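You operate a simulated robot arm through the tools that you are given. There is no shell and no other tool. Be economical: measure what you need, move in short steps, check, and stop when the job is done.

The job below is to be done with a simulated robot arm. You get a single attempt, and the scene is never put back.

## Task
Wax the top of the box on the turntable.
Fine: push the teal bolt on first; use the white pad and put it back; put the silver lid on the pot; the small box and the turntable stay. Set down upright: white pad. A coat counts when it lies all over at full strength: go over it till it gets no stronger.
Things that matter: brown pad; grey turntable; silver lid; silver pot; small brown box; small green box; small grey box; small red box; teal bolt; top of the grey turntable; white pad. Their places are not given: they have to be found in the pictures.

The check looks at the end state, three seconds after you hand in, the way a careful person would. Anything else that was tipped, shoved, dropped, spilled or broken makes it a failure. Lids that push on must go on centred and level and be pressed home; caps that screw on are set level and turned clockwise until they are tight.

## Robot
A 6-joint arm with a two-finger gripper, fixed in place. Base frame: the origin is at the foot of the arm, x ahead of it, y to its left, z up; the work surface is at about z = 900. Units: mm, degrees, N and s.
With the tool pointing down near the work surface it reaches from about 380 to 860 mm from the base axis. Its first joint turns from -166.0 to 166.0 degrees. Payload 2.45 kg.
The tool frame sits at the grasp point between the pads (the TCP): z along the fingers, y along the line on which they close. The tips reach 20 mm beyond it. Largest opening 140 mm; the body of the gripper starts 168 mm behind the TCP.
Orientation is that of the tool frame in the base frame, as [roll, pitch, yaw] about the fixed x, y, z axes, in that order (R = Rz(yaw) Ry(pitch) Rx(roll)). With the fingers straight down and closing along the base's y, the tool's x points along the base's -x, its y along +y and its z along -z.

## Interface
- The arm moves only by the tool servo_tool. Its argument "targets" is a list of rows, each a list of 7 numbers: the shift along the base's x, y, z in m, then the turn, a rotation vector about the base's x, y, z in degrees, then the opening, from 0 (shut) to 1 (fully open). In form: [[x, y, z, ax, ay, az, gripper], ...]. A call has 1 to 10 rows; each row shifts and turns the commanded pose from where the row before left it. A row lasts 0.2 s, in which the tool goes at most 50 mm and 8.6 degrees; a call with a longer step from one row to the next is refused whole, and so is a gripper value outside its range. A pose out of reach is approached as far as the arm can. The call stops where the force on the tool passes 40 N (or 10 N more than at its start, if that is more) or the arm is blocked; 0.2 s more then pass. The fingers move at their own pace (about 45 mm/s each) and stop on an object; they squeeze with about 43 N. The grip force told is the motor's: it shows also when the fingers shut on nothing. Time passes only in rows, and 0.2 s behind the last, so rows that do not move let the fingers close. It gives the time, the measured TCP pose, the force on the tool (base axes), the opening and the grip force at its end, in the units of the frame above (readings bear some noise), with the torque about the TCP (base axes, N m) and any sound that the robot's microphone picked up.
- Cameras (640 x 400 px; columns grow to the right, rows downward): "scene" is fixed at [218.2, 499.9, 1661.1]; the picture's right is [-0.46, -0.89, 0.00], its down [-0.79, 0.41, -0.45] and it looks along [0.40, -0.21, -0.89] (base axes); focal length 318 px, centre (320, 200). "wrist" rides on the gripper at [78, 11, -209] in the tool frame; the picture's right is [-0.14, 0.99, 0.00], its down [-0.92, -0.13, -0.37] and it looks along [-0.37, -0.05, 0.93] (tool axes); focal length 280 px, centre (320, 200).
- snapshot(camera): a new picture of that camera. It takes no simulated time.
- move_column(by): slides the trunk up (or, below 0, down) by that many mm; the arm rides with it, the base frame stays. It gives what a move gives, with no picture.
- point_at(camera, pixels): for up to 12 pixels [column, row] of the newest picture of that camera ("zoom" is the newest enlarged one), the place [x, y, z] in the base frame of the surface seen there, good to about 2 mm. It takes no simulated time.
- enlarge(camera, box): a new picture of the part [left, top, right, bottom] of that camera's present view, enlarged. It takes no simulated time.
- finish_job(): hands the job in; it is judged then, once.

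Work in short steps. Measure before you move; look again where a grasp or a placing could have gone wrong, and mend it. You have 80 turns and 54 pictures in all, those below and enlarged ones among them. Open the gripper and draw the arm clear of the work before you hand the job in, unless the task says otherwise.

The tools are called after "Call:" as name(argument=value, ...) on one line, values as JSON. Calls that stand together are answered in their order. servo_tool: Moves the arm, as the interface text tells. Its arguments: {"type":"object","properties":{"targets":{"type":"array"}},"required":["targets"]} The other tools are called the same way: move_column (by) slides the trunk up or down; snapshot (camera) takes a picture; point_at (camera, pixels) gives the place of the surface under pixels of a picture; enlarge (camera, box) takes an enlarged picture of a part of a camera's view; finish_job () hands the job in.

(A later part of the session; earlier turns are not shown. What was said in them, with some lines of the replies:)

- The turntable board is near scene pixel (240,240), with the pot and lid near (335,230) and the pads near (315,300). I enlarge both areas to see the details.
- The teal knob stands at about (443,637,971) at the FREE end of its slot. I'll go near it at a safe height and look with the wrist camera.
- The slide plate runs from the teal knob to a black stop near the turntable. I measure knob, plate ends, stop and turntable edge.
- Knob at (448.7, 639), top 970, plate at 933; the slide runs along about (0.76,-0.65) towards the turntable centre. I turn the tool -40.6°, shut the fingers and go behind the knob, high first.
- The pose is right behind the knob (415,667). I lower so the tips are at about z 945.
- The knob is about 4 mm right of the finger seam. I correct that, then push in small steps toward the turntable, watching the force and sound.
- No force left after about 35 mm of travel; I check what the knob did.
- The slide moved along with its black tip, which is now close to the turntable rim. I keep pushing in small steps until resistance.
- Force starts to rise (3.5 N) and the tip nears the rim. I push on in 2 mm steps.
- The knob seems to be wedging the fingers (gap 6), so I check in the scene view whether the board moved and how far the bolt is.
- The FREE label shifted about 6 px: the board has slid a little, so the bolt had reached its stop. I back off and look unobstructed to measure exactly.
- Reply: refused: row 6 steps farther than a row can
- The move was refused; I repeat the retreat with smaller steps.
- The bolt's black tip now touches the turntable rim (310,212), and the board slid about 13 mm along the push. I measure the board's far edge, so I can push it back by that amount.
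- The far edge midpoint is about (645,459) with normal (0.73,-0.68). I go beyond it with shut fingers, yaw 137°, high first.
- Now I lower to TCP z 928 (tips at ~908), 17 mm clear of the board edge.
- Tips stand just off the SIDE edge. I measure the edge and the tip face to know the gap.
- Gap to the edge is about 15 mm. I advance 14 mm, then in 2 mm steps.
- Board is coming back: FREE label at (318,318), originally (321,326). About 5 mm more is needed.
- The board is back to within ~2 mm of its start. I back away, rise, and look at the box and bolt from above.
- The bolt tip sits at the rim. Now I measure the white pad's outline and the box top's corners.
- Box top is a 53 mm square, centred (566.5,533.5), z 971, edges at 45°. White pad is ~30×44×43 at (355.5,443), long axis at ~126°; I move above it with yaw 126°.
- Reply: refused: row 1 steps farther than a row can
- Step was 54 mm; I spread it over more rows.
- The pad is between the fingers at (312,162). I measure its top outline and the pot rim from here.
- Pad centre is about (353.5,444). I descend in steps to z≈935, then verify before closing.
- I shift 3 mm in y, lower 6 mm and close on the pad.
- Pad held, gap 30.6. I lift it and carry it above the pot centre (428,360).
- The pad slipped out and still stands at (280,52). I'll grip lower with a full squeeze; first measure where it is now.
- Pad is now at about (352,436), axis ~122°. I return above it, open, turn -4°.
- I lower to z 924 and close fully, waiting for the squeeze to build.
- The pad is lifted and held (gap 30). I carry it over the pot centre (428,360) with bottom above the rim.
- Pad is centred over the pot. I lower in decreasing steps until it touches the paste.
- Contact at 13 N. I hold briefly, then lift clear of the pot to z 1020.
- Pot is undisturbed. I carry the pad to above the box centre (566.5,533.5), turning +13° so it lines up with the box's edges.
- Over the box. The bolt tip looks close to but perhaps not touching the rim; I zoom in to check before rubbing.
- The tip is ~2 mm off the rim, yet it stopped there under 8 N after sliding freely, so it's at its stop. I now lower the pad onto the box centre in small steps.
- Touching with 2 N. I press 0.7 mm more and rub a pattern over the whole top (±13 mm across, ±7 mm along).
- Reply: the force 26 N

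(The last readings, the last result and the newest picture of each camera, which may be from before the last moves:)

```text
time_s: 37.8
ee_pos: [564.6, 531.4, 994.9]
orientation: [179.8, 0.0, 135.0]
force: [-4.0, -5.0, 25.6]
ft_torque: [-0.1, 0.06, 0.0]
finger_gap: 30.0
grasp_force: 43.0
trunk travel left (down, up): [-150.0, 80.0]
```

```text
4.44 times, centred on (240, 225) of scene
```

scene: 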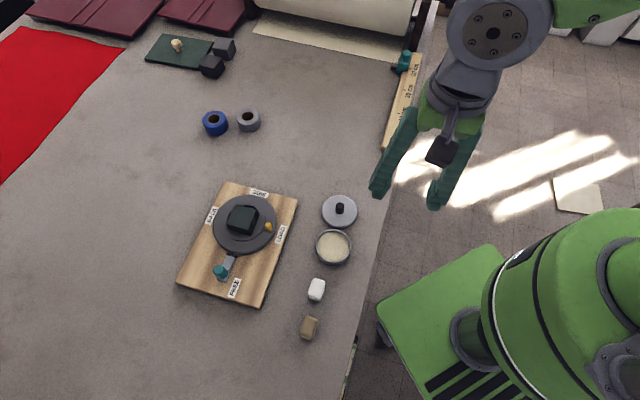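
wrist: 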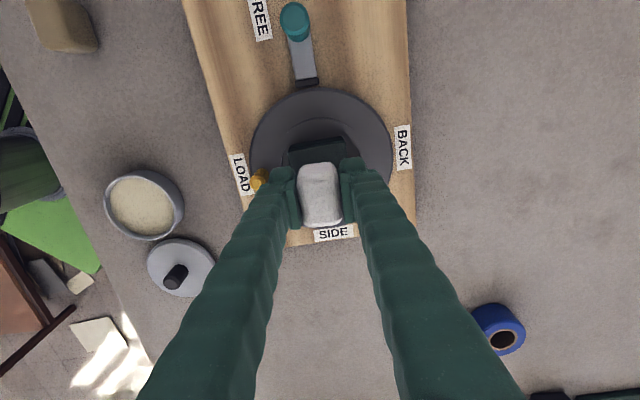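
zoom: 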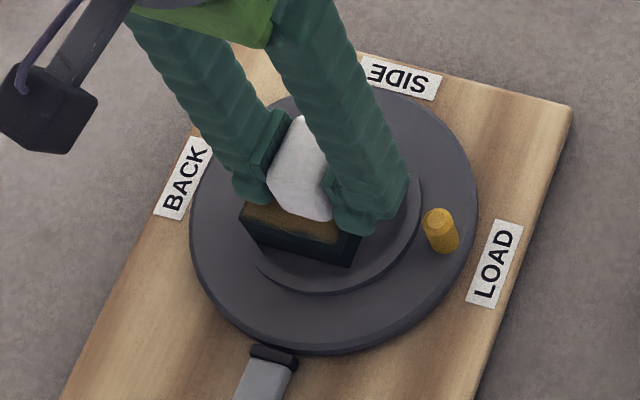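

Wax shows as a brownish coat and the pin hasn't turned. Force rose to 25 N; I lift and look at the coverage.

Call:
servo_tool(targets=[[0, 0, 0.02, 0, 0, 0, 0], [-0.02, -0.02, 0.03, 0, 0, 0, 0], [-0.03, -0.03, 0.02, 0, 0, 0, 0], [-0.03, -0.03, 0, 0, 0, 0, 0], [0, 0, 0, 0, 0, 0, 0]])

Call:
enlarge(camera="scene", box=[210, 190, 280, 250])

Call:
enlarge(camera="wrist", box=[350, 80, 550, 220])

```text
time_s: 39.0
ee_pos: [486.7, 452.9, 1061.7]
orientation: [180.0, 0.0, 135.0]
force: [0.2, 0.8, -0.2]
ft_torque: [0.01, -0.04, -0.03]
finger_gap: 30.2
grasp_force: 42.4
trunk travel left (down, up): [-150.0, 80.0]
```

```text
6.67 times, centred on (245, 220) of scene
```

zoom: 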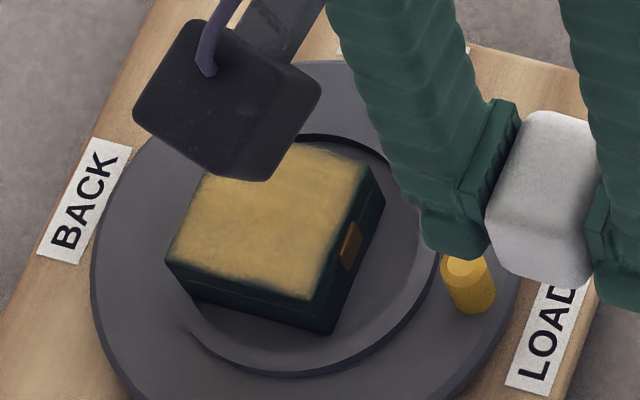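

```text
2.86 times, centred on (450, 150) of wrist
```

zoom: 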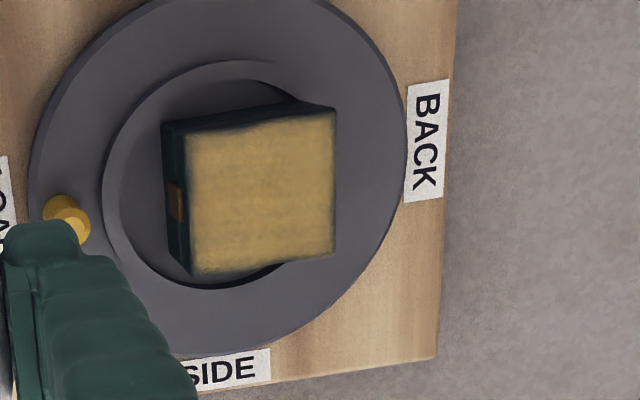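

Coat is tan and fairly even, weaker at the FREE and LOAD edges. I return for a second pass with wider strokes and check if it gets stronger.

Call:
servo_tool(targets=[[0.03, 0.03, 0, 0, 0, 0, 0], [0.03, 0.03, -0.02, 0, 0, 0, 0], [0.02, 0.02, -0.03, 0, 0, 0, 0], [0, 0, -0.015, 0, 0, 0, 0], [0, 0, -0.0045, 0, 0, 0, 0], [0, 0, 0, 0, 0, 0, 0]])

Call:
servo_tool(targets=[[0.0099, 0.0099, 0, 0, 0, 0, 0], [-0.0071, 0.0071, 0, 0, 0, 0, 0], [0.0127, -0.0127, 0, 0, 0, 0, 0], [-0.0099, -0.0099, 0, 0, 0, 0, 0], [-0.0127, 0.0127, 0, 0, 0, 0, 0], [-0.0106, -0.0106, 0, 0, 0, 0, 0], [0.0127, -0.0127, 0, 0, 0, 0, 0], [-0.0127, 0.0127, 0, 0, 0, 0, 0], [0.0177, 0.0035, 0, 0, 0, 0, 0], [0, 0, 0, 0, 0, 0, 0]])

```text
time_s: 40.4
ee_pos: [566.0, 536.3, 993.0]
orientation: [179.9, 0.0, 135.0]
force: [0.6, 0.7, 6.3]
ft_torque: [0.0, 0.0, 0.02]
finger_gap: 30.1
grasp_force: 43.1
trunk travel left (down, up): [-150.0, 80.0]
```

```text
time_s: 42.3
ee_pos: [554.3, 529.1, 993.8]
orientation: [179.9, 0.2, 135.0]
force: [-1.0, -1.6, 15.1]
ft_torque: [0.01, 0.11, 0.02]
finger_gap: 30.1
grasp_force: 43.0
trunk travel left (down, up): [-150.0, 80.0]
stopped in row 9: the force on the tool passed its limit at 44 N (the readings are from after the stop); the commanded pose is now the measured one
```

The stroke stopped on a force peak; I lift straight up and away and inspect.

Call:
servo_tool(targets=[[0, 0, 0.02, 0, 0, 0, 0], [-0.02, -0.02, 0.03, 0, 0, 0, 0], [-0.03, -0.03, 0.02, 0, 0, 0, 0], [-0.02, -0.03, 0, 0, 0, 0, 0], [0, 0, 0, 0, 0, 0, 0]])

Call:
enlarge(camera="wrist", box=[350, 80, 550, 220])

```text
time_s: 43.5
ee_pos: [483.7, 446.2, 1061.6]
orientation: [-179.9, 0.2, 135.1]
force: [0.2, 0.5, 0.9]
ft_torque: [0.02, 0.02, 0.03]
finger_gap: 30.1
grasp_force: 43.3
trunk travel left (down, up): [-150.0, 80.0]
```

```text
2.86 times, centred on (450, 150) of wrist
```

zoom: 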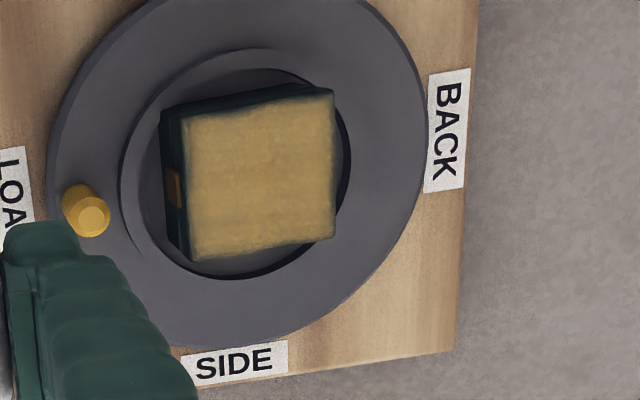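

The coat colour no longer rises, but the box seems to have shifted ~6 mm toward LOAD. I measure its corners.

Call:
point_at(camera="zoom", pixels=[[186, 118], [330, 90], [193, 256], [333, 234], [260, 175], [188, 185], [332, 165], [262, 246], [255, 105]])

Call:
enlarge(camera="scene", box=[170, 180, 298, 320])

```text
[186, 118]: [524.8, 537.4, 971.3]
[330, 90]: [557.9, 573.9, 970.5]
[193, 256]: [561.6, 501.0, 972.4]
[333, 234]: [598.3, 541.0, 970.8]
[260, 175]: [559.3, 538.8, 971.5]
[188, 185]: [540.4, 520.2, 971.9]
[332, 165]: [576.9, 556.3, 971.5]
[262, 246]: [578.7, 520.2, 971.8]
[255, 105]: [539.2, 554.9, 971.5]
```

```text
2.86 times, centred on (234, 250) of scene
```

zoom: 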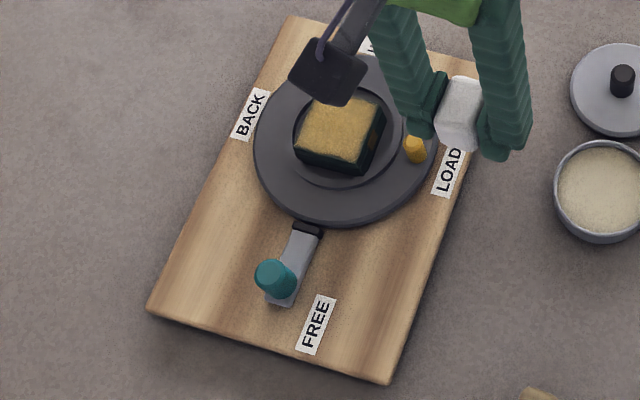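

Box centre is now (560.7,538.3): moved ~7 mm toward FREE, to be mended later with a gentle side push. First I look closely at the coat.

Call:
enlarge(camera="wrist", box=[400, 105, 475, 175])

```text
5.71 times, centred on (438, 140) of wrist
```

zoom: 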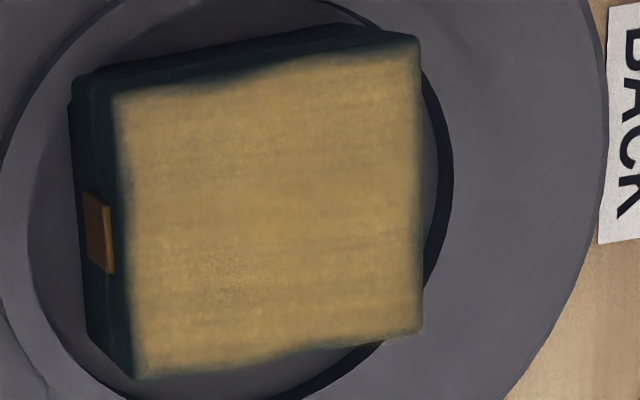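

The coat lacks a wavy strip along the FREE edge. I dip once more so there's enough wax, then go over it again with a lighter touch.

Call:
servo_tool(targets=[[-0.019, -0.029, 0, 0, 0, 0, 0], [-0.019, -0.029, 0, 0, 0, 0, 0], [-0.0182, -0.0282, -0.025, 0, 0, 0, 0], [0, 0, -0.045, 0, 0, 0, 0], [0, 0, -0.035, 0, 0, 0, 0], [0, 0, 0, 0, 0, 0, 0]])

```text
time_s: 44.9
ee_pos: [431.1, 362.1, 956.5]
orientation: [-179.9, 0.1, 134.9]
force: [-0.3, -0.6, 0.0]
ft_torque: [0.01, 0.02, -0.03]
finger_gap: 30.2
grasp_force: 43.1
trunk travel left (down, up): [-150.0, 80.0]
```

Above the pot at (431,362); I shift 2.5 mm to centre and lower to the paste, then raise.

Call:
servo_tool(targets=[[-0.0025, -0.002, -0.008, 0, 0, 0, 0], [0, 0, -0.006, 0, 0, 0, 0], [0, 0, -0.002, 0, 0, 0, 0], [0, 0, 0, 0, 0, 0, 0], [0, 0, 0, 0, 0, 0, 0]])

Call:
servo_tool(targets=[[0, 0, 0.02, 0, 0, 0, 0], [0, 0, 0.045, 0, 0, 0, 0], [0.022, 0.03, 0.015, 0, 0, 0, 0], [0.022, 0.03, 0, 0, 0, 0, 0], [0.022, 0.03, 0, 0, 0, 0, 0], [0.022, 0.03, 0, 0, 0, 0, 0], [0.022, 0.03, 0, 0, 0, 0, 0], [0.022, 0.028, 0, 0, 0, 0, 0], [0, 0, 0, 0, 0, 0, 0]])

```text
time_s: 46.1
ee_pos: [424.8, 361.7, 941.2]
orientation: [-180.0, 0.1, 135.0]
force: [-0.5, -0.1, 0.6]
ft_torque: [-0.01, 0.02, 0.0]
finger_gap: 30.0
grasp_force: 43.6
trunk travel left (down, up): [-150.0, 80.0]
```

```text
time_s: 48.1
ee_pos: [557.3, 540.6, 1021.1]
orientation: [-180.0, 0.2, 135.0]
force: [0.3, 0.4, 0.7]
ft_torque: [0.05, -0.02, -0.02]
finger_gap: 30.1
grasp_force: 43.1
trunk travel left (down, up): [-150.0, 80.0]
```

The second dip didn't register contact, but the pad still carries wax; I test it on the FREE strip first. I place it at the FREE/LOAD side and lower to light contact.

Call:
servo_tool(targets=[[-0.0122, -0.0065, -0.015, 0, 0, 0, 0], [0, 0, -0.009, 0, 0, 0, 0], [0, 0, -0.002, 0, 0, 0, 0], [0, 0, -0.001, 0, 0, 0, 0], [0, 0, 0, 0, 0, 0, 0]])

```text
time_s: 49.3
ee_pos: [544.8, 531.2, 993.7]
orientation: [179.9, 0.0, 135.0]
force: [0.2, -0.3, 5.8]
ft_torque: [0.02, -0.02, 0.0]
finger_gap: 29.8
grasp_force: 43.0
trunk travel left (down, up): [-150.0, 80.0]
```

Light 5.8 N contact. I stroke along the FREE edge and back.

Call:
servo_tool(targets=[[0.007, 0.007, 0, 0, 0, 0, 0], [0.007, 0.007, 0, 0, 0, 0, 0], [0.007, 0.007, 0, 0, 0, 0, 0], [-0.002, 0.002, 0, 0, 0, 0, 0], [-0.007, -0.007, 0, 0, 0, 0, 0], [-0.007, -0.007, 0, 0, 0, 0, 0], [-0.007, -0.007, 0, 0, 0, 0, 0], [0, 0, 0, 0, 0, 0, 0]])

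```text
time_s: 51.1
ee_pos: [543.4, 531.7, 994.3]
orientation: [-180.0, 0.1, 135.0]
force: [2.5, 4.4, 16.8]
ft_torque: [0.17, -0.06, 0.06]
finger_gap: 30.0
grasp_force: 43.8
trunk travel left (down, up): [-150.0, 80.0]
```

Now pressed strokes only in the -u direction (toward SIDE), in three lanes, lifting between, which also drags the box back.

Call:
servo_tool(targets=[[0.0113, -0.0113, 0, 0, 0, 0, 0], [0, 0, 0.003, 0, 0, 0, 0], [-0.0007, 0.0219, 0, 0, 0, 0, 0], [0, 0, -0.003, 0, 0, 0, 0], [0.0113, -0.0113, 0, 0, 0, 0, 0], [0, 0, 0.003, 0, 0, 0, 0], [-0.0007, 0.0219, 0, 0, 0, 0, 0], [0, 0, -0.003, 0, 0, 0, 0], [0.0113, -0.0113, 0, 0, 0, 0, 0], [0, 0, 0.003, 0, 0, 0, 0]])

Call:
servo_tool(targets=[[0, 0, 0.02, 0, 0, 0, 0], [-0.022, -0.028, 0.025, 0, 0, 0, 0], [-0.03, -0.035, 0.02, 0, 0, 0, 0], [-0.03, -0.038, 0, 0, 0, 0, 0], [0, 0, 0, 0, 0, 0, 0]])

Call:
enlarge(camera="wrist", box=[380, 85, 480, 175])

```text
time_s: 53.3
ee_pos: [575.2, 545.4, 997.5]
orientation: [-179.9, 0.1, 135.0]
force: [0.1, 0.1, 0.0]
ft_torque: [0.0, 0.0, -0.01]
finger_gap: 30.1
grasp_force: 43.2
trunk travel left (down, up): [-150.0, 80.0]
```

```text
refused: row 3 steps farther than a row can; nothing moved
```

```text
4.44 times, centred on (430, 130) of wrist
```

zoom: 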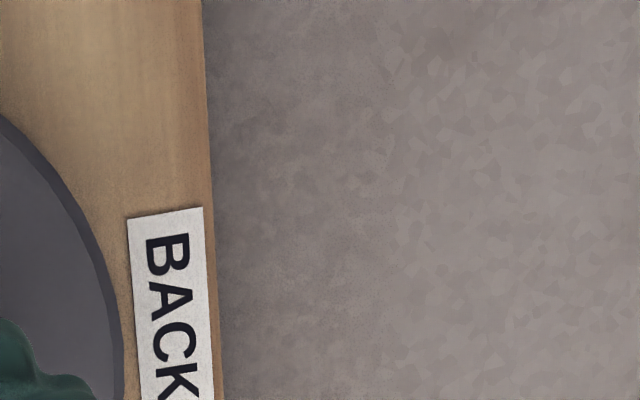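

The retreat was refused for a long step; I redo it in smaller rows, ending toward the pot side, then look.

Call:
servo_tool(targets=[[0, 0, 0.02, 0, 0, 0, 0], [-0.022, -0.028, 0.025, 0, 0, 0, 0], [-0.028, -0.033, 0.02, 0, 0, 0, 0], [-0.03, -0.037, 0, 0, 0, 0, 0], [-0.01, -0.001, 0, 0, 0, 0, 0], [0, 0, 0, 0, 0, 0, 0]])

Call:
enlarge(camera="wrist", box=[390, 85, 490, 175])

```text
time_s: 54.7
ee_pos: [485.6, 448.8, 1063.0]
orientation: [-180.0, 0.0, 135.0]
force: [0.5, 0.7, -0.8]
ft_torque: [-0.03, 0.02, 0.0]
finger_gap: 29.9
grasp_force: 42.3
trunk travel left (down, up): [-150.0, 80.0]
```

```text
4.44 times, centred on (440, 130) of wrist
```

zoom: 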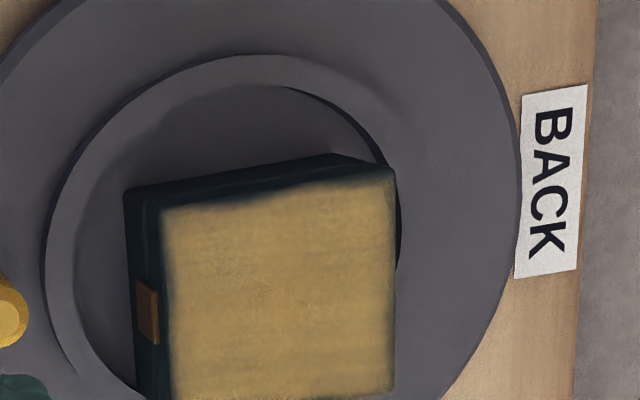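

The box came back toward SIDE. I measure its corners and compare.

Call:
point_at(camera="zoom", pixels=[[164, 207], [390, 173], [165, 300], [393, 270], [390, 388], [280, 300], [170, 395], [275, 188], [160, 250], [397, 220]])

Call:
enlarge(camera="scene", box=[195, 190, 285, 260])

```text
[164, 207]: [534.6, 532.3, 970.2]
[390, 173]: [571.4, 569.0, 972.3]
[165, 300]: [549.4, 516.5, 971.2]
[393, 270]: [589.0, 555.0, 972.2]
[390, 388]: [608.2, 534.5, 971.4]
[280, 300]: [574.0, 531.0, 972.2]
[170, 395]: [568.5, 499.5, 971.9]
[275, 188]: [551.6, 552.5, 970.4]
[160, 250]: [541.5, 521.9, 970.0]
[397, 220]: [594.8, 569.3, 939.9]
```

```text
5.71 times, centred on (240, 225) of scene
```

zoom: 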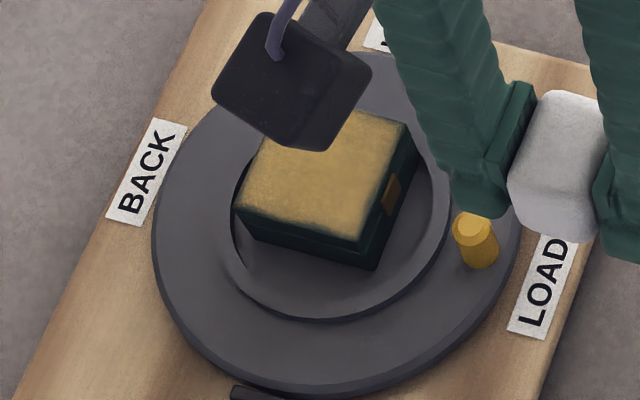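

Box centre is (570.7,533.8), 4 mm from its start. I dip again (this time to real contact) for a last pass at full strength.

Call:
servo_tool(targets=[[-0.0192, -0.0296, 0, 0, 0, 0, 0], [-0.0192, -0.0296, 0, 0, 0, 0, 0], [-0.0192, -0.0296, -0.025, 0, 0, 0, 0], [0, 0, -0.045, 0, 0, 0, 0], [0, 0, -0.04, 0, 0, 0, 0], [0, 0, -0.007, 0, 0, 0, 0], [0, 0, 0, 0, 0, 0, 0]])

```text
time_s: 56.3
ee_pos: [428.9, 354.9, 945.4]
orientation: [-179.9, 0.1, 135.0]
force: [-0.2, -0.8, -1.3]
ft_torque: [-0.02, -0.01, 0.02]
finger_gap: 30.4
grasp_force: 42.6
trunk travel left (down, up): [-150.0, 80.0]
```

I centre by +3 mm in y and lower in small steps until contact.

Call:
servo_tool(targets=[[0, 0.003, -0.003, 0, 0, 0, 0], [0, 0, -0.002, 0, 0, 0, 0], [0, 0, -0.001, 0, 0, 0, 0], [0, 0, 0, 0, 0, 0, 0]])

```text
time_s: 57.3
ee_pos: [429.5, 359.5, 939.6]
orientation: [-179.9, 0.1, 135.0]
force: [0.9, -0.1, -0.5]
ft_torque: [-0.02, 0.01, 0.0]
finger_gap: 30.1
grasp_force: 43.1
trunk travel left (down, up): [-150.0, 80.0]
```

Still no contact; I go down 1 mm at a time.

Call:
servo_tool(targets=[[0, 0, -0.001, 0, 0, 0, 0], [0, 0, -0.001, 0, 0, 0, 0], [0, 0, 0, 0, 0, 0, 0]])

```text
time_s: 58.1
ee_pos: [427.7, 359.2, 938.7]
orientation: [180.0, 0.2, 135.0]
force: [4.3, 0.1, 25.6]
ft_torque: [0.02, 0.02, -0.01]
finger_gap: 30.3
grasp_force: 43.0
trunk travel left (down, up): [-150.0, 80.0]
```

Contact at 25 N. I lift and go back above the box centre (570.7,533.8).

Call:
servo_tool(targets=[[0, 0, 0.02, 0, 0, 0, 0], [0, 0, 0.045, 0, 0, 0, 0], [0.024, 0.029, 0.018, 0, 0, 0, 0], [0.024, 0.029, 0, 0, 0, 0, 0], [0.024, 0.029, 0, 0, 0, 0, 0], [0.024, 0.029, 0, 0, 0, 0, 0], [0.024, 0.029, 0, 0, 0, 0, 0], [0.022, 0.029, 0, 0, 0, 0, 0], [0, 0, 0, 0, 0, 0, 0]])

```text
time_s: 60.1
ee_pos: [570.2, 531.8, 1019.2]
orientation: [-179.8, 0.0, 135.0]
force: [-0.1, -0.9, -1.5]
ft_torque: [0.02, -0.03, 0.01]
finger_gap: 29.8
grasp_force: 42.9
trunk travel left (down, up): [-150.0, 80.0]
```

I start at the BACK/SIDE corner and lower to light contact.

Call:
servo_tool(targets=[[0.0141, 0.0075, -0.015, 0, 0, 0, 0], [0, 0, -0.007, 0, 0, 0, 0], [0, 0, -0.002, 0, 0, 0, 0], [0, 0, -0.001, 0, 0, 0, 0], [0, 0, 0, 0, 0, 0, 0]])

```text
time_s: 61.3
ee_pos: [584.7, 540.3, 994.4]
orientation: [180.0, 0.2, 134.9]
force: [0.2, 0.4, -1.0]
ft_torque: [0.02, -0.01, -0.01]
finger_gap: 30.3
grasp_force: 42.4
trunk travel left (down, up): [-150.0, 80.0]
```

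Not touching yet; I lower 1.2 mm more and then do a serpentine over the top.

Call:
servo_tool(targets=[[0, 0, -0.0012, 0, 0, 0, 0], [-0.0099, 0.0099, 0, 0, 0, 0, 0], [-0.0099, -0.0099, 0, 0, 0, 0, 0], [0.0099, -0.0099, 0, 0, 0, 0, 0], [-0.0099, -0.0099, 0, 0, 0, 0, 0], [-0.0099, 0.0099, 0, 0, 0, 0, 0], [0, 0, 0, 0, 0, 0, 0]])

Call:
servo_tool(targets=[[0.0099, 0.0099, 0, 0, 0, 0, 0], [0.0099, 0.0099, 0, 0, 0, 0, 0], [0.0099, -0.0099, 0, 0, 0, 0, 0], [-0.0099, -0.0099, 0, 0, 0, 0, 0], [-0.0099, -0.0099, 0, 0, 0, 0, 0], [0, 0, 0, 0, 0, 0, 0]])

```text
time_s: 62.9
ee_pos: [554.2, 530.6, 993.7]
orientation: [-179.9, 0.2, 134.9]
force: [0.9, -1.3, 4.7]
ft_torque: [0.01, -0.03, 0.0]
finger_gap: 29.8
grasp_force: 42.8
trunk travel left (down, up): [-150.0, 80.0]
```

```text
time_s: 64.3
ee_pos: [565.1, 522.1, 993.2]
orientation: [-179.9, 0.2, 135.0]
force: [4.1, 1.6, 13.7]
ft_torque: [0.06, -0.09, -0.02]
finger_gap: 30.4
grasp_force: 43.4
trunk travel left (down, up): [-150.0, 80.0]
```

Good force levels. I lift, move away toward the pads' side, and look again at the box.

Call:
servo_tool(targets=[[0, 0, 0.02, 0, 0, 0, 0], [-0.022, -0.025, 0.025, 0, 0, 0, 0], [-0.028, -0.025, 0.02, 0, 0, 0, 0], [-0.03, -0.024, 0, 0, 0, 0, 0], [0, 0, 0, 0, 0, 0, 0]])

Call:
enlarge(camera="wrist", box=[380, 95, 500, 195])

Call:
point_at(camera="wrist", pixels=[[320, 190]])

```text
time_s: 65.5
ee_pos: [483.0, 447.2, 1056.4]
orientation: [-179.9, 0.1, 135.0]
force: [-0.2, -0.5, 0.1]
ft_torque: [0.02, 0.01, -0.01]
finger_gap: 30.1
grasp_force: 42.6
trunk travel left (down, up): [-150.0, 80.0]
```

```text
4.00 times, centred on (440, 145) of wrist
```

zoom: 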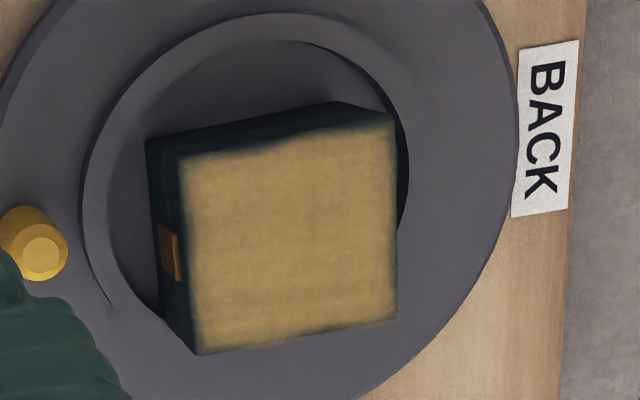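

```text
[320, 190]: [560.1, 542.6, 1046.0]
```

Strength is uniform and unchanged. I zoom on the edges, after measuring the corners.

Call:
point_at(camera="zoom", pixels=[[182, 160], [390, 122], [199, 350], [393, 316], [182, 152], [250, 142], [250, 150], [320, 128], [178, 155]])

Call:
enlarge(camera="wrist", box=[408, 118, 464, 153])

```text
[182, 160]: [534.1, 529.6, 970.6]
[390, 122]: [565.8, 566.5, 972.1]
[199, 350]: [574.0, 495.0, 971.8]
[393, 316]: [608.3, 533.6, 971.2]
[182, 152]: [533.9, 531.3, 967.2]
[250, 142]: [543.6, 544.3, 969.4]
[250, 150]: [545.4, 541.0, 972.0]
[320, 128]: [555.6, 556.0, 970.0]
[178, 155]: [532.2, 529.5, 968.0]
```

```text
11.43 times, centred on (436, 136) of wrist
```

zoom: 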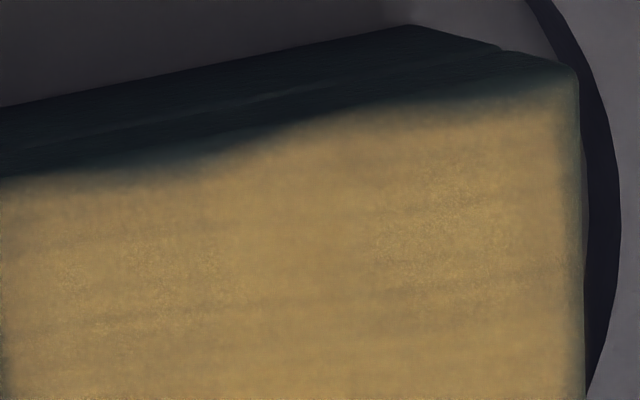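

The strip along the FREE edge is still slightly bare near its bevel, and the box sits 4.5 mm toward SIDE. I'll do strokes toward FREE with more overhang, which mends both; first go to above the LOAD/FREE lane.

Call:
servo_tool(targets=[[0.025, 0.0257, 0, 0, 0, 0, 0], [0.025, 0.0257, -0.01, 0, 0, 0, 0], [0.0248, 0.0255, -0.02, 0, 0, 0, 0], [0, 0, -0.022, 0, 0, 0, 0], [0, 0, -0.009, 0, 0, 0, 0], [0, 0, -0.0015, 0, 0, 0, 0], [0, 0, 0, 0, 0, 0, 0]])

```text
time_s: 67.1
ee_pos: [560.0, 524.7, 995.9]
orientation: [-180.0, 0.1, 135.0]
force: [0.3, -0.5, -0.3]
ft_torque: [0.03, -0.02, 0.02]
finger_gap: 29.9
grasp_force: 43.2
trunk travel left (down, up): [-150.0, 80.0]
```

Not yet touching; I lower 2.3 mm, stroke toward FREE and then along that edge both ways.

Call:
servo_tool(targets=[[0, 0, -0.0023, 0, 0, 0, 0], [-0.0064, 0.0064, 0, 0, 0, 0, 0], [0.0099, 0.0099, 0, 0, 0, 0, 0], [0.0099, 0.0099, 0, 0, 0, 0, 0], [-0.0015, 0.0015, 0, 0, 0, 0, 0], [-0.0099, -0.0099, 0, 0, 0, 0, 0], [-0.0099, -0.0099, 0, 0, 0, 0, 0], [0, 0, 0, 0, 0, 0, 0]])

Call:
servo_tool(targets=[[0, 0, 0.02, 0, 0, 0, 0], [-0.02, -0.025, 0.025, 0, 0, 0, 0], [-0.026, -0.03, 0.02, 0, 0, 0, 0], [-0.025, -0.028, 0, 0, 0, 0, 0], [0, 0, 0, 0, 0, 0, 0]])

Call:
enlarge(camera="wrist", box=[380, 95, 500, 195])

```text
time_s: 68.9
ee_pos: [550.2, 531.2, 994.2]
orientation: [-179.9, 0.0, 135.0]
force: [1.0, 0.5, 5.5]
ft_torque: [0.01, -0.01, 0.0]
finger_gap: 30.0
grasp_force: 42.9
trunk travel left (down, up): [-150.0, 80.0]
```

```text
time_s: 70.1
ee_pos: [480.3, 449.4, 1056.7]
orientation: [-179.8, 0.1, 135.1]
force: [0.4, 0.2, -0.6]
ft_torque: [0.0, -0.01, -0.03]
finger_gap: 30.0
grasp_force: 43.4
trunk travel left (down, up): [-150.0, 80.0]
```

```text
4.00 times, centred on (440, 145) of wrist
```

zoom: 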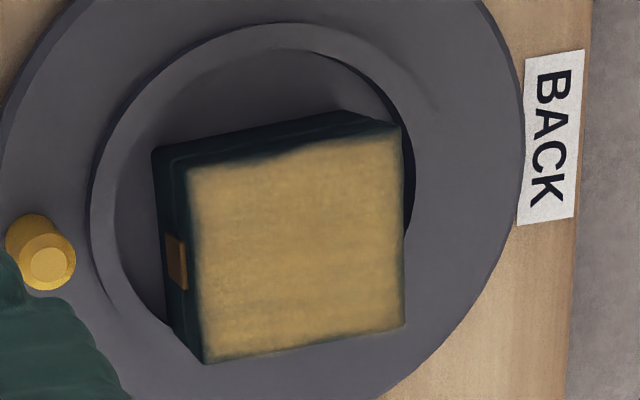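

The FREE edge strip persists; I probe the heights across it to see if it is still top surface or bevel.

Call:
point_at(camera="zoom", pixels=[[220, 175], [220, 168], [220, 164], [220, 160], [220, 156], [350, 150], [350, 143], [350, 139], [350, 135], [350, 131], [195, 260], [188, 260]])

Call:
point_at(camera="zoom", pixels=[[190, 172], [397, 133], [208, 358], [403, 322], [280, 165], [280, 158], [280, 154], [280, 150], [280, 146], [184, 260], [180, 260], [300, 345]])

```text
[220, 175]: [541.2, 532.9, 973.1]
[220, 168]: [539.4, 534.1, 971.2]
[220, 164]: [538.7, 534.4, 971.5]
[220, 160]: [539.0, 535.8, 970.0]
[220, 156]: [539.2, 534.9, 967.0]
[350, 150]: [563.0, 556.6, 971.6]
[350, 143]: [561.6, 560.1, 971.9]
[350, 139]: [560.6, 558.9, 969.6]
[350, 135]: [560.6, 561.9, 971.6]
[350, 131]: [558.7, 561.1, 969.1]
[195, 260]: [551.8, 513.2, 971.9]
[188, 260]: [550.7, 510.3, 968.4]
```

```text
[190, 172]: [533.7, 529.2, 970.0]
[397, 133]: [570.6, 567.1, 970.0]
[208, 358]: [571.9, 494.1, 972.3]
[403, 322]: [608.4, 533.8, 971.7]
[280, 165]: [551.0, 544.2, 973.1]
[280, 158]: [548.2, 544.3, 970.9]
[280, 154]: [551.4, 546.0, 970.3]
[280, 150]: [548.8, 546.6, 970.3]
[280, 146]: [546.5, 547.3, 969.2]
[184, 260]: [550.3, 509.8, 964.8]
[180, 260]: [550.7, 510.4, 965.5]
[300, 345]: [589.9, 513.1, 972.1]
```

The coat reaches the edge bevel everywhere and isn't changing any more, so waxing is done. I carry the pad back above its original spot (354.5,443.5), yaw 126°.

Call:
servo_tool(targets=[[-0.0315, -0.0015, 0, 0, 0, -2.25, 0], [-0.0315, -0.0015, -0.01, 0, 0, -2.25, 0], [-0.0315, -0.0015, -0.02, 0, 0, -2.25, 0], [-0.0313, -0.0014, -0.03, 0, 0, -2.25, 0], [0, 0, -0.04, 0, 0, 0, 0], [0, 0, 0, 0, 0, 0, 0]])

```text
time_s: 71.5
ee_pos: [354.5, 444.4, 960.3]
orientation: [-179.9, 0.0, 126.0]
force: [-0.2, 0.2, -1.1]
ft_torque: [0.02, 0.02, 0.0]
finger_gap: 30.2
grasp_force: 42.9
trunk travel left (down, up): [-150.0, 80.0]
```

Position is right; I lower until the pad touches the table (about 923).

Call:
servo_tool(targets=[[0, 0, -0.02, 0, 0, 0, 0], [0, 0, -0.012, 0, 0, 0, 0], [0, 0, -0.003, 0, 0, 0, 0], [0, 0, -0.001, 0, 0, 0, 0], [0, 0, 0, 0, 0, 0, 0]])

```text
time_s: 72.7
ee_pos: [354.3, 442.2, 922.9]
orientation: [180.0, 0.1, 126.0]
force: [0.0, -0.3, -0.1]
ft_torque: [0.0, -0.03, -0.04]
finger_gap: 29.9
grasp_force: 42.6
trunk travel left (down, up): [-150.0, 80.0]
```

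No contact yet; another 1 mm.

Call:
servo_tool(targets=[[0, 0, -0.001, 0, 0, 0, 0], [0, 0, 0, 0, 0, 0, 0]])

```text
time_s: 73.3
ee_pos: [353.9, 442.6, 921.3]
orientation: [-180.0, 0.1, 126.0]
force: [-1.0, 1.5, 3.1]
ft_torque: [0.03, -0.01, 0.0]
finger_gap: 30.0
grasp_force: 42.8
trunk travel left (down, up): [-150.0, 80.0]
```

Contact (3 N). I open the fingers and rise straight up.

Call:
servo_tool(targets=[[0, 0, 0, 0, 0, 0, 0.4], [0, 0, 0, 0, 0, 0, 0.4], [0, 0, 0, 0, 0, 0, 0.4], [0, 0, 0.03, 0, 0, 0, 0.4], [0, 0, 0.045, 0, 0, 0, 0.4], [0, 0, 0.045, 0, 0, 0, 0.4], [0, 0, 0, 0, 0, 0, 0.4]])

Call:
snapshot(camera="wrist")

```text
time_s: 74.9
ee_pos: [356.3, 443.5, 1041.5]
orientation: [-179.7, 0.3, 126.0]
force: [-0.1, -1.0, 1.3]
ft_torque: [0.0, 0.0, -0.02]
finger_gap: 55.8
grasp_force: 0.0
trunk travel left (down, up): [-150.0, 80.0]
```

```text
7 pictures are left
```

wrist: 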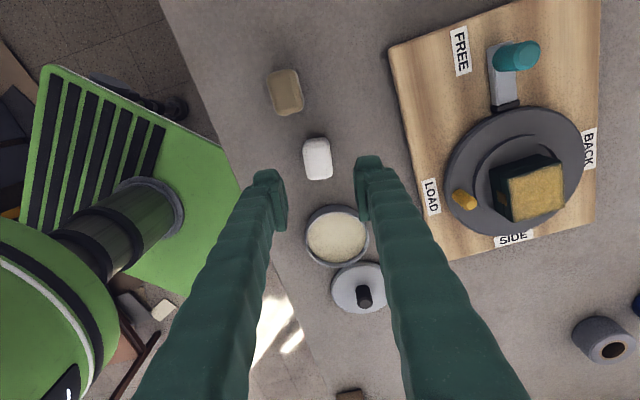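

Pad stands upright in its place. Now I measure the lid's knob, lid rim and pot rim.

Call:
point_at(camera="wrist", pixels=[[364, 302], [364, 289], [332, 288], [388, 283], [358, 264], [355, 312], [345, 268], [306, 240], [368, 238], [336, 206], [340, 265], [336, 238]])

Call:
point_at(camera="scene", pixels=[[340, 208]])

```text
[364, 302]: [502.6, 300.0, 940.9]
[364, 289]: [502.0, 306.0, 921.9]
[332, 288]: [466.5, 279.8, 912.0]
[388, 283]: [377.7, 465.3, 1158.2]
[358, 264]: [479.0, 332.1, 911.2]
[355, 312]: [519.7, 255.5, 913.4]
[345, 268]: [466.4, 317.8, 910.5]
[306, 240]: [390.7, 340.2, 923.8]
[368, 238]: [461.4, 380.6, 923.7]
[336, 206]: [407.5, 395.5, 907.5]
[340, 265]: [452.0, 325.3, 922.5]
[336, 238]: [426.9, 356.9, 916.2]
```

```text
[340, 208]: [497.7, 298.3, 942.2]
```

Knob top is near (500,299,942); pot rim z≈924 around (427,359). I move above the lid with the fingers open for a better view of both.

Call:
servo_tool(targets=[[0.0285, -0.029, 0, 0, 0, 0, 0.5], [0.0285, -0.029, 0, 0, 0, 0, 0.5], [0.0285, -0.029, 0, 0, 0, 0, 0.5], [0.0285, -0.029, 0, 0, 0, 0, 0.5], [0.0285, -0.029, 0, 0, 0, 0, 0.5], [0, 0, 0, 0, 0, 0, 0.5]])

Call:
enlarge(camera="wrist", box=[240, 60, 400, 230])

```text
time_s: 76.3
ee_pos: [497.4, 300.8, 1041.8]
orientation: [-179.8, 0.1, 126.1]
force: [0.9, 0.7, -0.9]
ft_torque: [0.02, -0.01, 0.01]
finger_gap: 70.0
grasp_force: 0.1
trunk travel left (down, up): [-150.0, 80.0]
```

```text
2.35 times, centred on (320, 145) of wrist
```

zoom: 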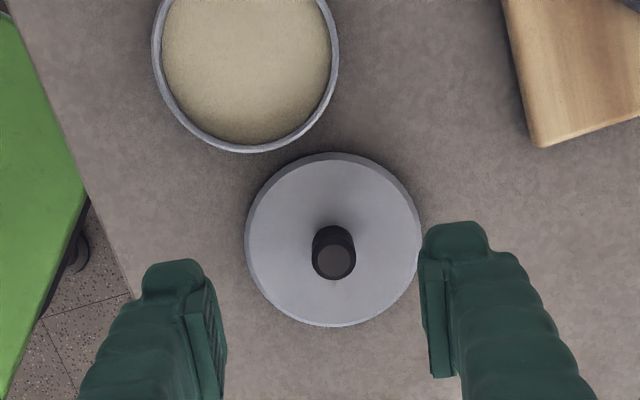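

Clear view: I measure lid rim, knob top and pot rim points.

Call:
point_at(camera="zoom", pixels=[[333, 262], [316, 258], [352, 258], [334, 277], [249, 240], [418, 240], [336, 165], [336, 322], [275, 185], [395, 185], [275, 300], [395, 300]])

Call:
point_at(camera="zoom", pixels=[[156, 50], [335, 50], [245, 148], [180, 116], [310, 118], [158, 20], [333, 20], [205, 140], [285, 138], [336, 229]])

```text
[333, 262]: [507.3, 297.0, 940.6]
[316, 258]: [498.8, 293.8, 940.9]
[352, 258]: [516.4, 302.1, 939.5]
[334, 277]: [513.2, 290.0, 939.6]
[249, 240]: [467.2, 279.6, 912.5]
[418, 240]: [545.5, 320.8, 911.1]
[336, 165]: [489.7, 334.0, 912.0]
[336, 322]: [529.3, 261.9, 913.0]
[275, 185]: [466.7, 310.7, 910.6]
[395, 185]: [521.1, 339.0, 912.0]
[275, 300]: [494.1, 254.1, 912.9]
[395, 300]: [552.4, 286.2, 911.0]
```

```text
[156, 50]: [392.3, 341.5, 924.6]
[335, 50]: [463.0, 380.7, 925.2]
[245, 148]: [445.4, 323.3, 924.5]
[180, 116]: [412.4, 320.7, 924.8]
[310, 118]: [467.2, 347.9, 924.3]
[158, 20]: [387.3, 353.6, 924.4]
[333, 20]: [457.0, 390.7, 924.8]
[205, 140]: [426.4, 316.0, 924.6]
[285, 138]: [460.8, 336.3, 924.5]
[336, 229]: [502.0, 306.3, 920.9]
```

Lid centre (508,298), knob (507.5,297.5), pot centre (428.3,359.2): the lid must move (-79.7,+60.9). I go down over the knob, tips ~5 mm above the lid disc.

Call:
servo_tool(targets=[[0.01, -0.002, -0.03, 0, 0, 0, 0.4], [0, 0, -0.04, 0, 0, 0, 0.4], [0, 0, -0.034, 0, 0, 0, 0.4], [0, 0, 0, 0, 0, 0, 0.4]])

```text
time_s: 77.3
ee_pos: [506.9, 297.9, 936.8]
orientation: [-179.9, 0.0, 126.0]
force: [-0.1, 0.0, -0.2]
ft_torque: [-0.04, -0.03, -0.02]
finger_gap: 56.0
grasp_force: 0.1
trunk travel left (down, up): [-150.0, 80.0]
```

On the knob; I close fully and lift slightly.

Call:
servo_tool(targets=[[0, 0, 0, 0, 0, 0, 0], [0, 0, 0, 0, 0, 0, 0], [0, 0, 0, 0, 0, 0, 0], [0, 0, 0, 0, 0, 0, 0], [0, 0, 0, 0, 0, 0, 0]])

Call:
servo_tool(targets=[[0, 0, 0.01, 0, 0, 0, 0], [0, 0, 0.015, 0, 0, 0, 0], [0, 0, 0.02, 0, 0, 0, 0], [0, 0, 0, 0, 0, 0, 0]])

```text
time_s: 78.5
ee_pos: [507.0, 296.7, 936.2]
orientation: [-179.8, 0.1, 126.0]
force: [-0.2, -0.3, 1.0]
ft_torque: [0.0, 0.03, 0.0]
finger_gap: 20.1
grasp_force: 42.5
trunk travel left (down, up): [-150.0, 80.0]
```

```text
time_s: 79.5
ee_pos: [505.7, 295.2, 981.0]
orientation: [-179.9, 0.1, 126.1]
force: [0.1, 0.1, -0.7]
ft_torque: [0.0, 0.03, 0.0]
finger_gap: 20.0
grasp_force: 43.3
trunk travel left (down, up): [-150.0, 80.0]
```

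Lid is held (gap 20). I move it by (-79.7,+60.9) above the pot and take a picture.

Call:
servo_tool(targets=[[-0.02, 0.0152, 0, 0, 0, 0, 0], [-0.02, 0.0152, 0, 0, 0, 0, 0], [-0.02, 0.0152, 0, 0, 0, 0, 0], [-0.0197, 0.0153, 0, 0, 0, 0, 0], [0, 0, -0.012, 0, 0, 0, 0], [0, 0, 0, 0, 0, 0, 0]])

Call:
snapshot(camera="wrist")

Call:
enlarge(camera="scene", box=[295, 200, 375, 280])

```text
time_s: 80.9
ee_pos: [426.5, 356.9, 970.9]
orientation: [-180.0, 0.1, 126.0]
force: [0.0, -0.1, -0.6]
ft_torque: [0.01, -0.03, 0.01]
finger_gap: 20.2
grasp_force: 42.6
trunk travel left (down, up): [-150.0, 80.0]
```

```text
5 pictures are left
```

wrist: 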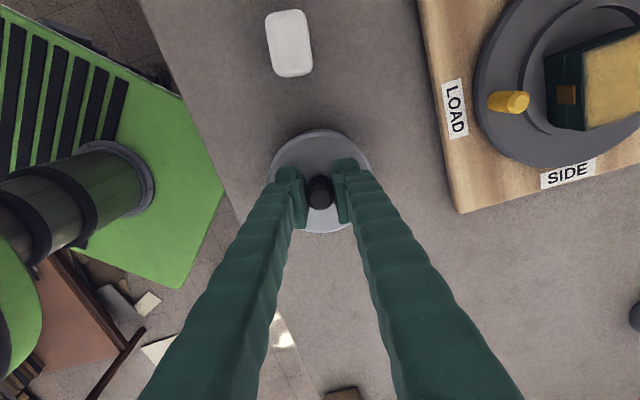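

```text
5.00 times, centred on (335, 240) of scene
```

zoom: 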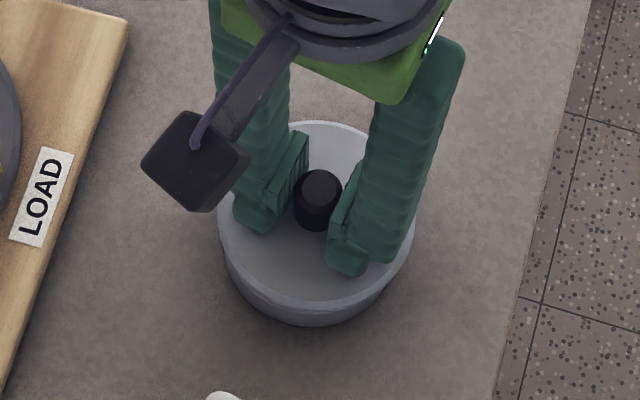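

The lid is over the pot. I measure the lid rim's position here to check centring.

Call:
point_at(camera="zoom", pixels=[[222, 215], [411, 240], [310, 303], [325, 125], [240, 265], [385, 278], [365, 138], [320, 185], [312, 320], [236, 280], [395, 285]])

Call:
point_at(camera="wrist", pixels=[[272, 165], [368, 165], [320, 131], [290, 141], [350, 140], [320, 230], [320, 183]])

```text
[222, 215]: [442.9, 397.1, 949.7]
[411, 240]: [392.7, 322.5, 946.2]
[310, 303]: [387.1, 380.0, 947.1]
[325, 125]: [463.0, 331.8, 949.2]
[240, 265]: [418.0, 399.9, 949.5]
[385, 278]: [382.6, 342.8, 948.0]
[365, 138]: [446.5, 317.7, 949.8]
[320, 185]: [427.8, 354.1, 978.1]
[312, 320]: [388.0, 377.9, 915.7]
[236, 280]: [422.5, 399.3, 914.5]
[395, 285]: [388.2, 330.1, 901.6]
```

```text
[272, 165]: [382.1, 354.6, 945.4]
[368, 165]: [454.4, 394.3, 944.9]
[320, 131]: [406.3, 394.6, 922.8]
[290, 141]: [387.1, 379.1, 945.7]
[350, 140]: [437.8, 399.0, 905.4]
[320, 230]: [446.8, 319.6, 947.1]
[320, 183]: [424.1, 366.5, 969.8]
```

Lid centre measures about (426.3,357.7), roughly 2 mm short of the pot centre. I shift (+1.3,+0.9) mm and lower to just above the rim, then look.

Call:
servo_tool(targets=[[0.0013, 0.0009, -0.004, 0, 0, 0, 0], [0, 0, -0.003, 0, 0, 0, 0], [0, 0, 0, 0, 0, 0, 0]])

Call:
enlarge(camera="scene", box=[305, 215, 365, 275])

```text
time_s: 81.7
ee_pos: [427.4, 358.8, 962.8]
orientation: [-179.9, 0.1, 125.9]
force: [0.0, 0.6, -0.9]
ft_torque: [0.01, 0.0, 0.0]
finger_gap: 20.2
grasp_force: 42.9
trunk travel left (down, up): [-150.0, 80.0]
```

```text
6.67 times, centred on (335, 245) of scene
```

zoom: 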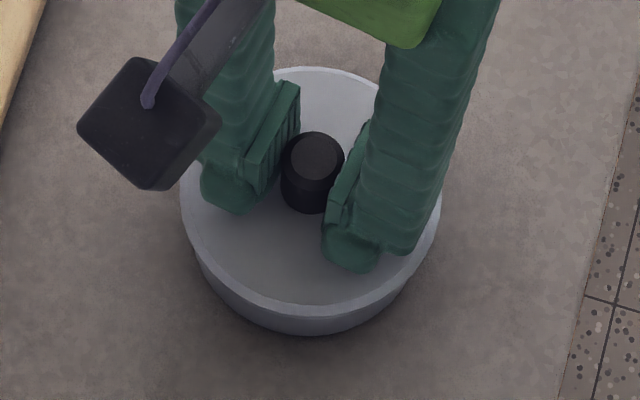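

Lid and pot look concentric (lid mid x≈310, pot ≈305 as perspective predicts). I lower in 1 mm steps, watching force and torque.

Call:
servo_tool(targets=[[0, 0, -0.001, 0, 0, 0, 0], [0, 0, -0.001, 0, 0, 0, 0], [0, 0, -0.001, 0, 0, 0, 0], [0, 0, -0.001, 0, 0, 0, 0], [0, 0, 0, 0, 0, 0, 0]])

```text
time_s: 82.9
ee_pos: [428.2, 358.4, 960.2]
orientation: [-180.0, 0.2, 126.0]
force: [0.0, -0.4, -2.1]
ft_torque: [0.01, 0.0, -0.04]
finger_gap: 20.4
grasp_force: 43.0
trunk travel left (down, up): [-150.0, 80.0]
```

Still free. I continue down by 1 mm steps.

Call:
servo_tool(targets=[[0, 0, -0.001, 0, 0, 0, 0], [0, 0, -0.001, 0, 0, 0, 0], [0, 0, -0.001, 0, 0, 0, 0], [0, 0, 0, 0, 0, 0, 0]])

```text
time_s: 83.9
ee_pos: [427.8, 358.1, 956.1]
orientation: [-179.9, 0.1, 126.0]
force: [-0.2, 0.2, -0.8]
ft_torque: [0.01, -0.02, 0.03]
finger_gap: 19.9
grasp_force: 42.8
trunk travel left (down, up): [-150.0, 80.0]
5 turns are left
```

The lid is already over the rim without touching. I press down in small steps until the force limit stops it.

Call:
servo_tool(targets=[[0, 0, -0.001, 0, 0, 0, 0], [0, 0, -0.001, 0, 0, 0, 0], [0, 0, -0.001, 0, 0, 0, 0], [0, 0, -0.001, 0, 0, 0, 0], [0, 0, -0.001, 0, 0, 0, 0], [0, 0, -0.001, 0, 0, 0, 0], [0, 0, -0.001, 0, 0, 0, 0], [0, 0, -0.001, 0, 0, 0, 0], [0, 0, -0.001, 0, 0, 0, 0], [0, 0, 0, 0, 0, 0, 0]])

```text
time_s: 85.4
ee_pos: [428.8, 358.5, 952.2]
orientation: [179.9, 0.1, 126.0]
force: [-4.7, -3.3, 19.2]
ft_torque: [-0.3, 0.21, -0.04]
finger_gap: 20.1
grasp_force: 42.3
trunk travel left (down, up): [-150.0, 80.0]
stopped in row 7: the force on the tool passed its limit at 42 N (the readings are from after the stop); the commanded pose is now the measured one
4 turns are left
```

It stopped at 42 N at TCP 952, about where a seated lid should be. I press once more to be sure it is home.

Call:
servo_tool(targets=[[0, 0, -0.0008, 0, 0, 0, 0], [0, 0, -0.0008, 0, 0, 0, 0], [0, 0, -0.0008, 0, 0, 0, 0], [0, 0, -0.0008, 0, 0, 0, 0], [0, 0, -0.001, 0, 0, 0, 0], [0, 0, 0, 0, 0, 0, 0]])

```text
time_s: 86.0
ee_pos: [429.7, 358.0, 953.1]
orientation: [179.8, 0.0, 126.0]
force: [-4.9, -3.2, 19.9]
ft_torque: [-0.39, 0.21, -0.06]
finger_gap: 20.2
grasp_force: 42.9
trunk travel left (down, up): [-150.0, 80.0]
stopped in row 3: the force on the tool passed its limit at 42 N (the readings are from after the stop); the commanded pose is now the measured one
3 turns are left
```

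It doesn't go further: solid stop. I open and draw straight up clear of the work.

Call:
servo_tool(targets=[[0, 0, 0, 0, 0, 0, 0.35], [0, 0, 0, 0, 0, 0, 0.35], [0, 0, 0, 0, 0, 0, 0.35], [0, 0, 0.02, 0, 0, 0, 0.35], [0, 0, 0.045, 0, 0, 0, 0.35], [0, 0, 0.045, 0, 0, 0, 0.35], [0, 0, 0.045, 0, 0, 0, 0.35], [0, 0, 0.045, 0, 0, 0, 0.35], [0, 0, 0, 0, 0, 0, 0.35]])

```text
time_s: 88.0
ee_pos: [430.1, 362.9, 1152.7]
orientation: [179.9, 0.0, 126.0]
force: [0.5, 0.5, -0.5]
ft_torque: [-0.01, -0.02, -0.02]
finger_gap: 49.4
grasp_force: 0.1
trunk travel left (down, up): [-150.0, 80.0]
2 turns are left
```

The arm is clear with the gripper open, and I have no turns to spare for another correction, so I hand in.

Call:
finish_job()

```text
The job is handed in.
```

I handed the job in with every step attempted, but the box and board moved a little along the way, and I had no turns left to look at the lid after letting go.

- **Bolt:** pushed toward the turntable until it stopped. Its black tip sits about 2 mm off the rim. I took that as fully on, because it had slid freely before stopping.
- **Board and turntable:** pushing the bolt slid the board about 13 mm. I pushed it back to within about 2 mm of where it was.
- **Wax coat:** the top of the box has an even coat that stopped getting stronger. The coat's edge is still slightly uneven along the FREE side, at the bevel.
- **Box:** the rubbing shifted it, and it ended about 5 mm from where it started, toward SIDE. I left it there.
- **White pad:** it slipped on the first grip and shifted a few mm. It is now back upright at its original spot.
- **Lid:** centred on the pot and pressed twice to a firm stop at about 42 N. I heard no click.
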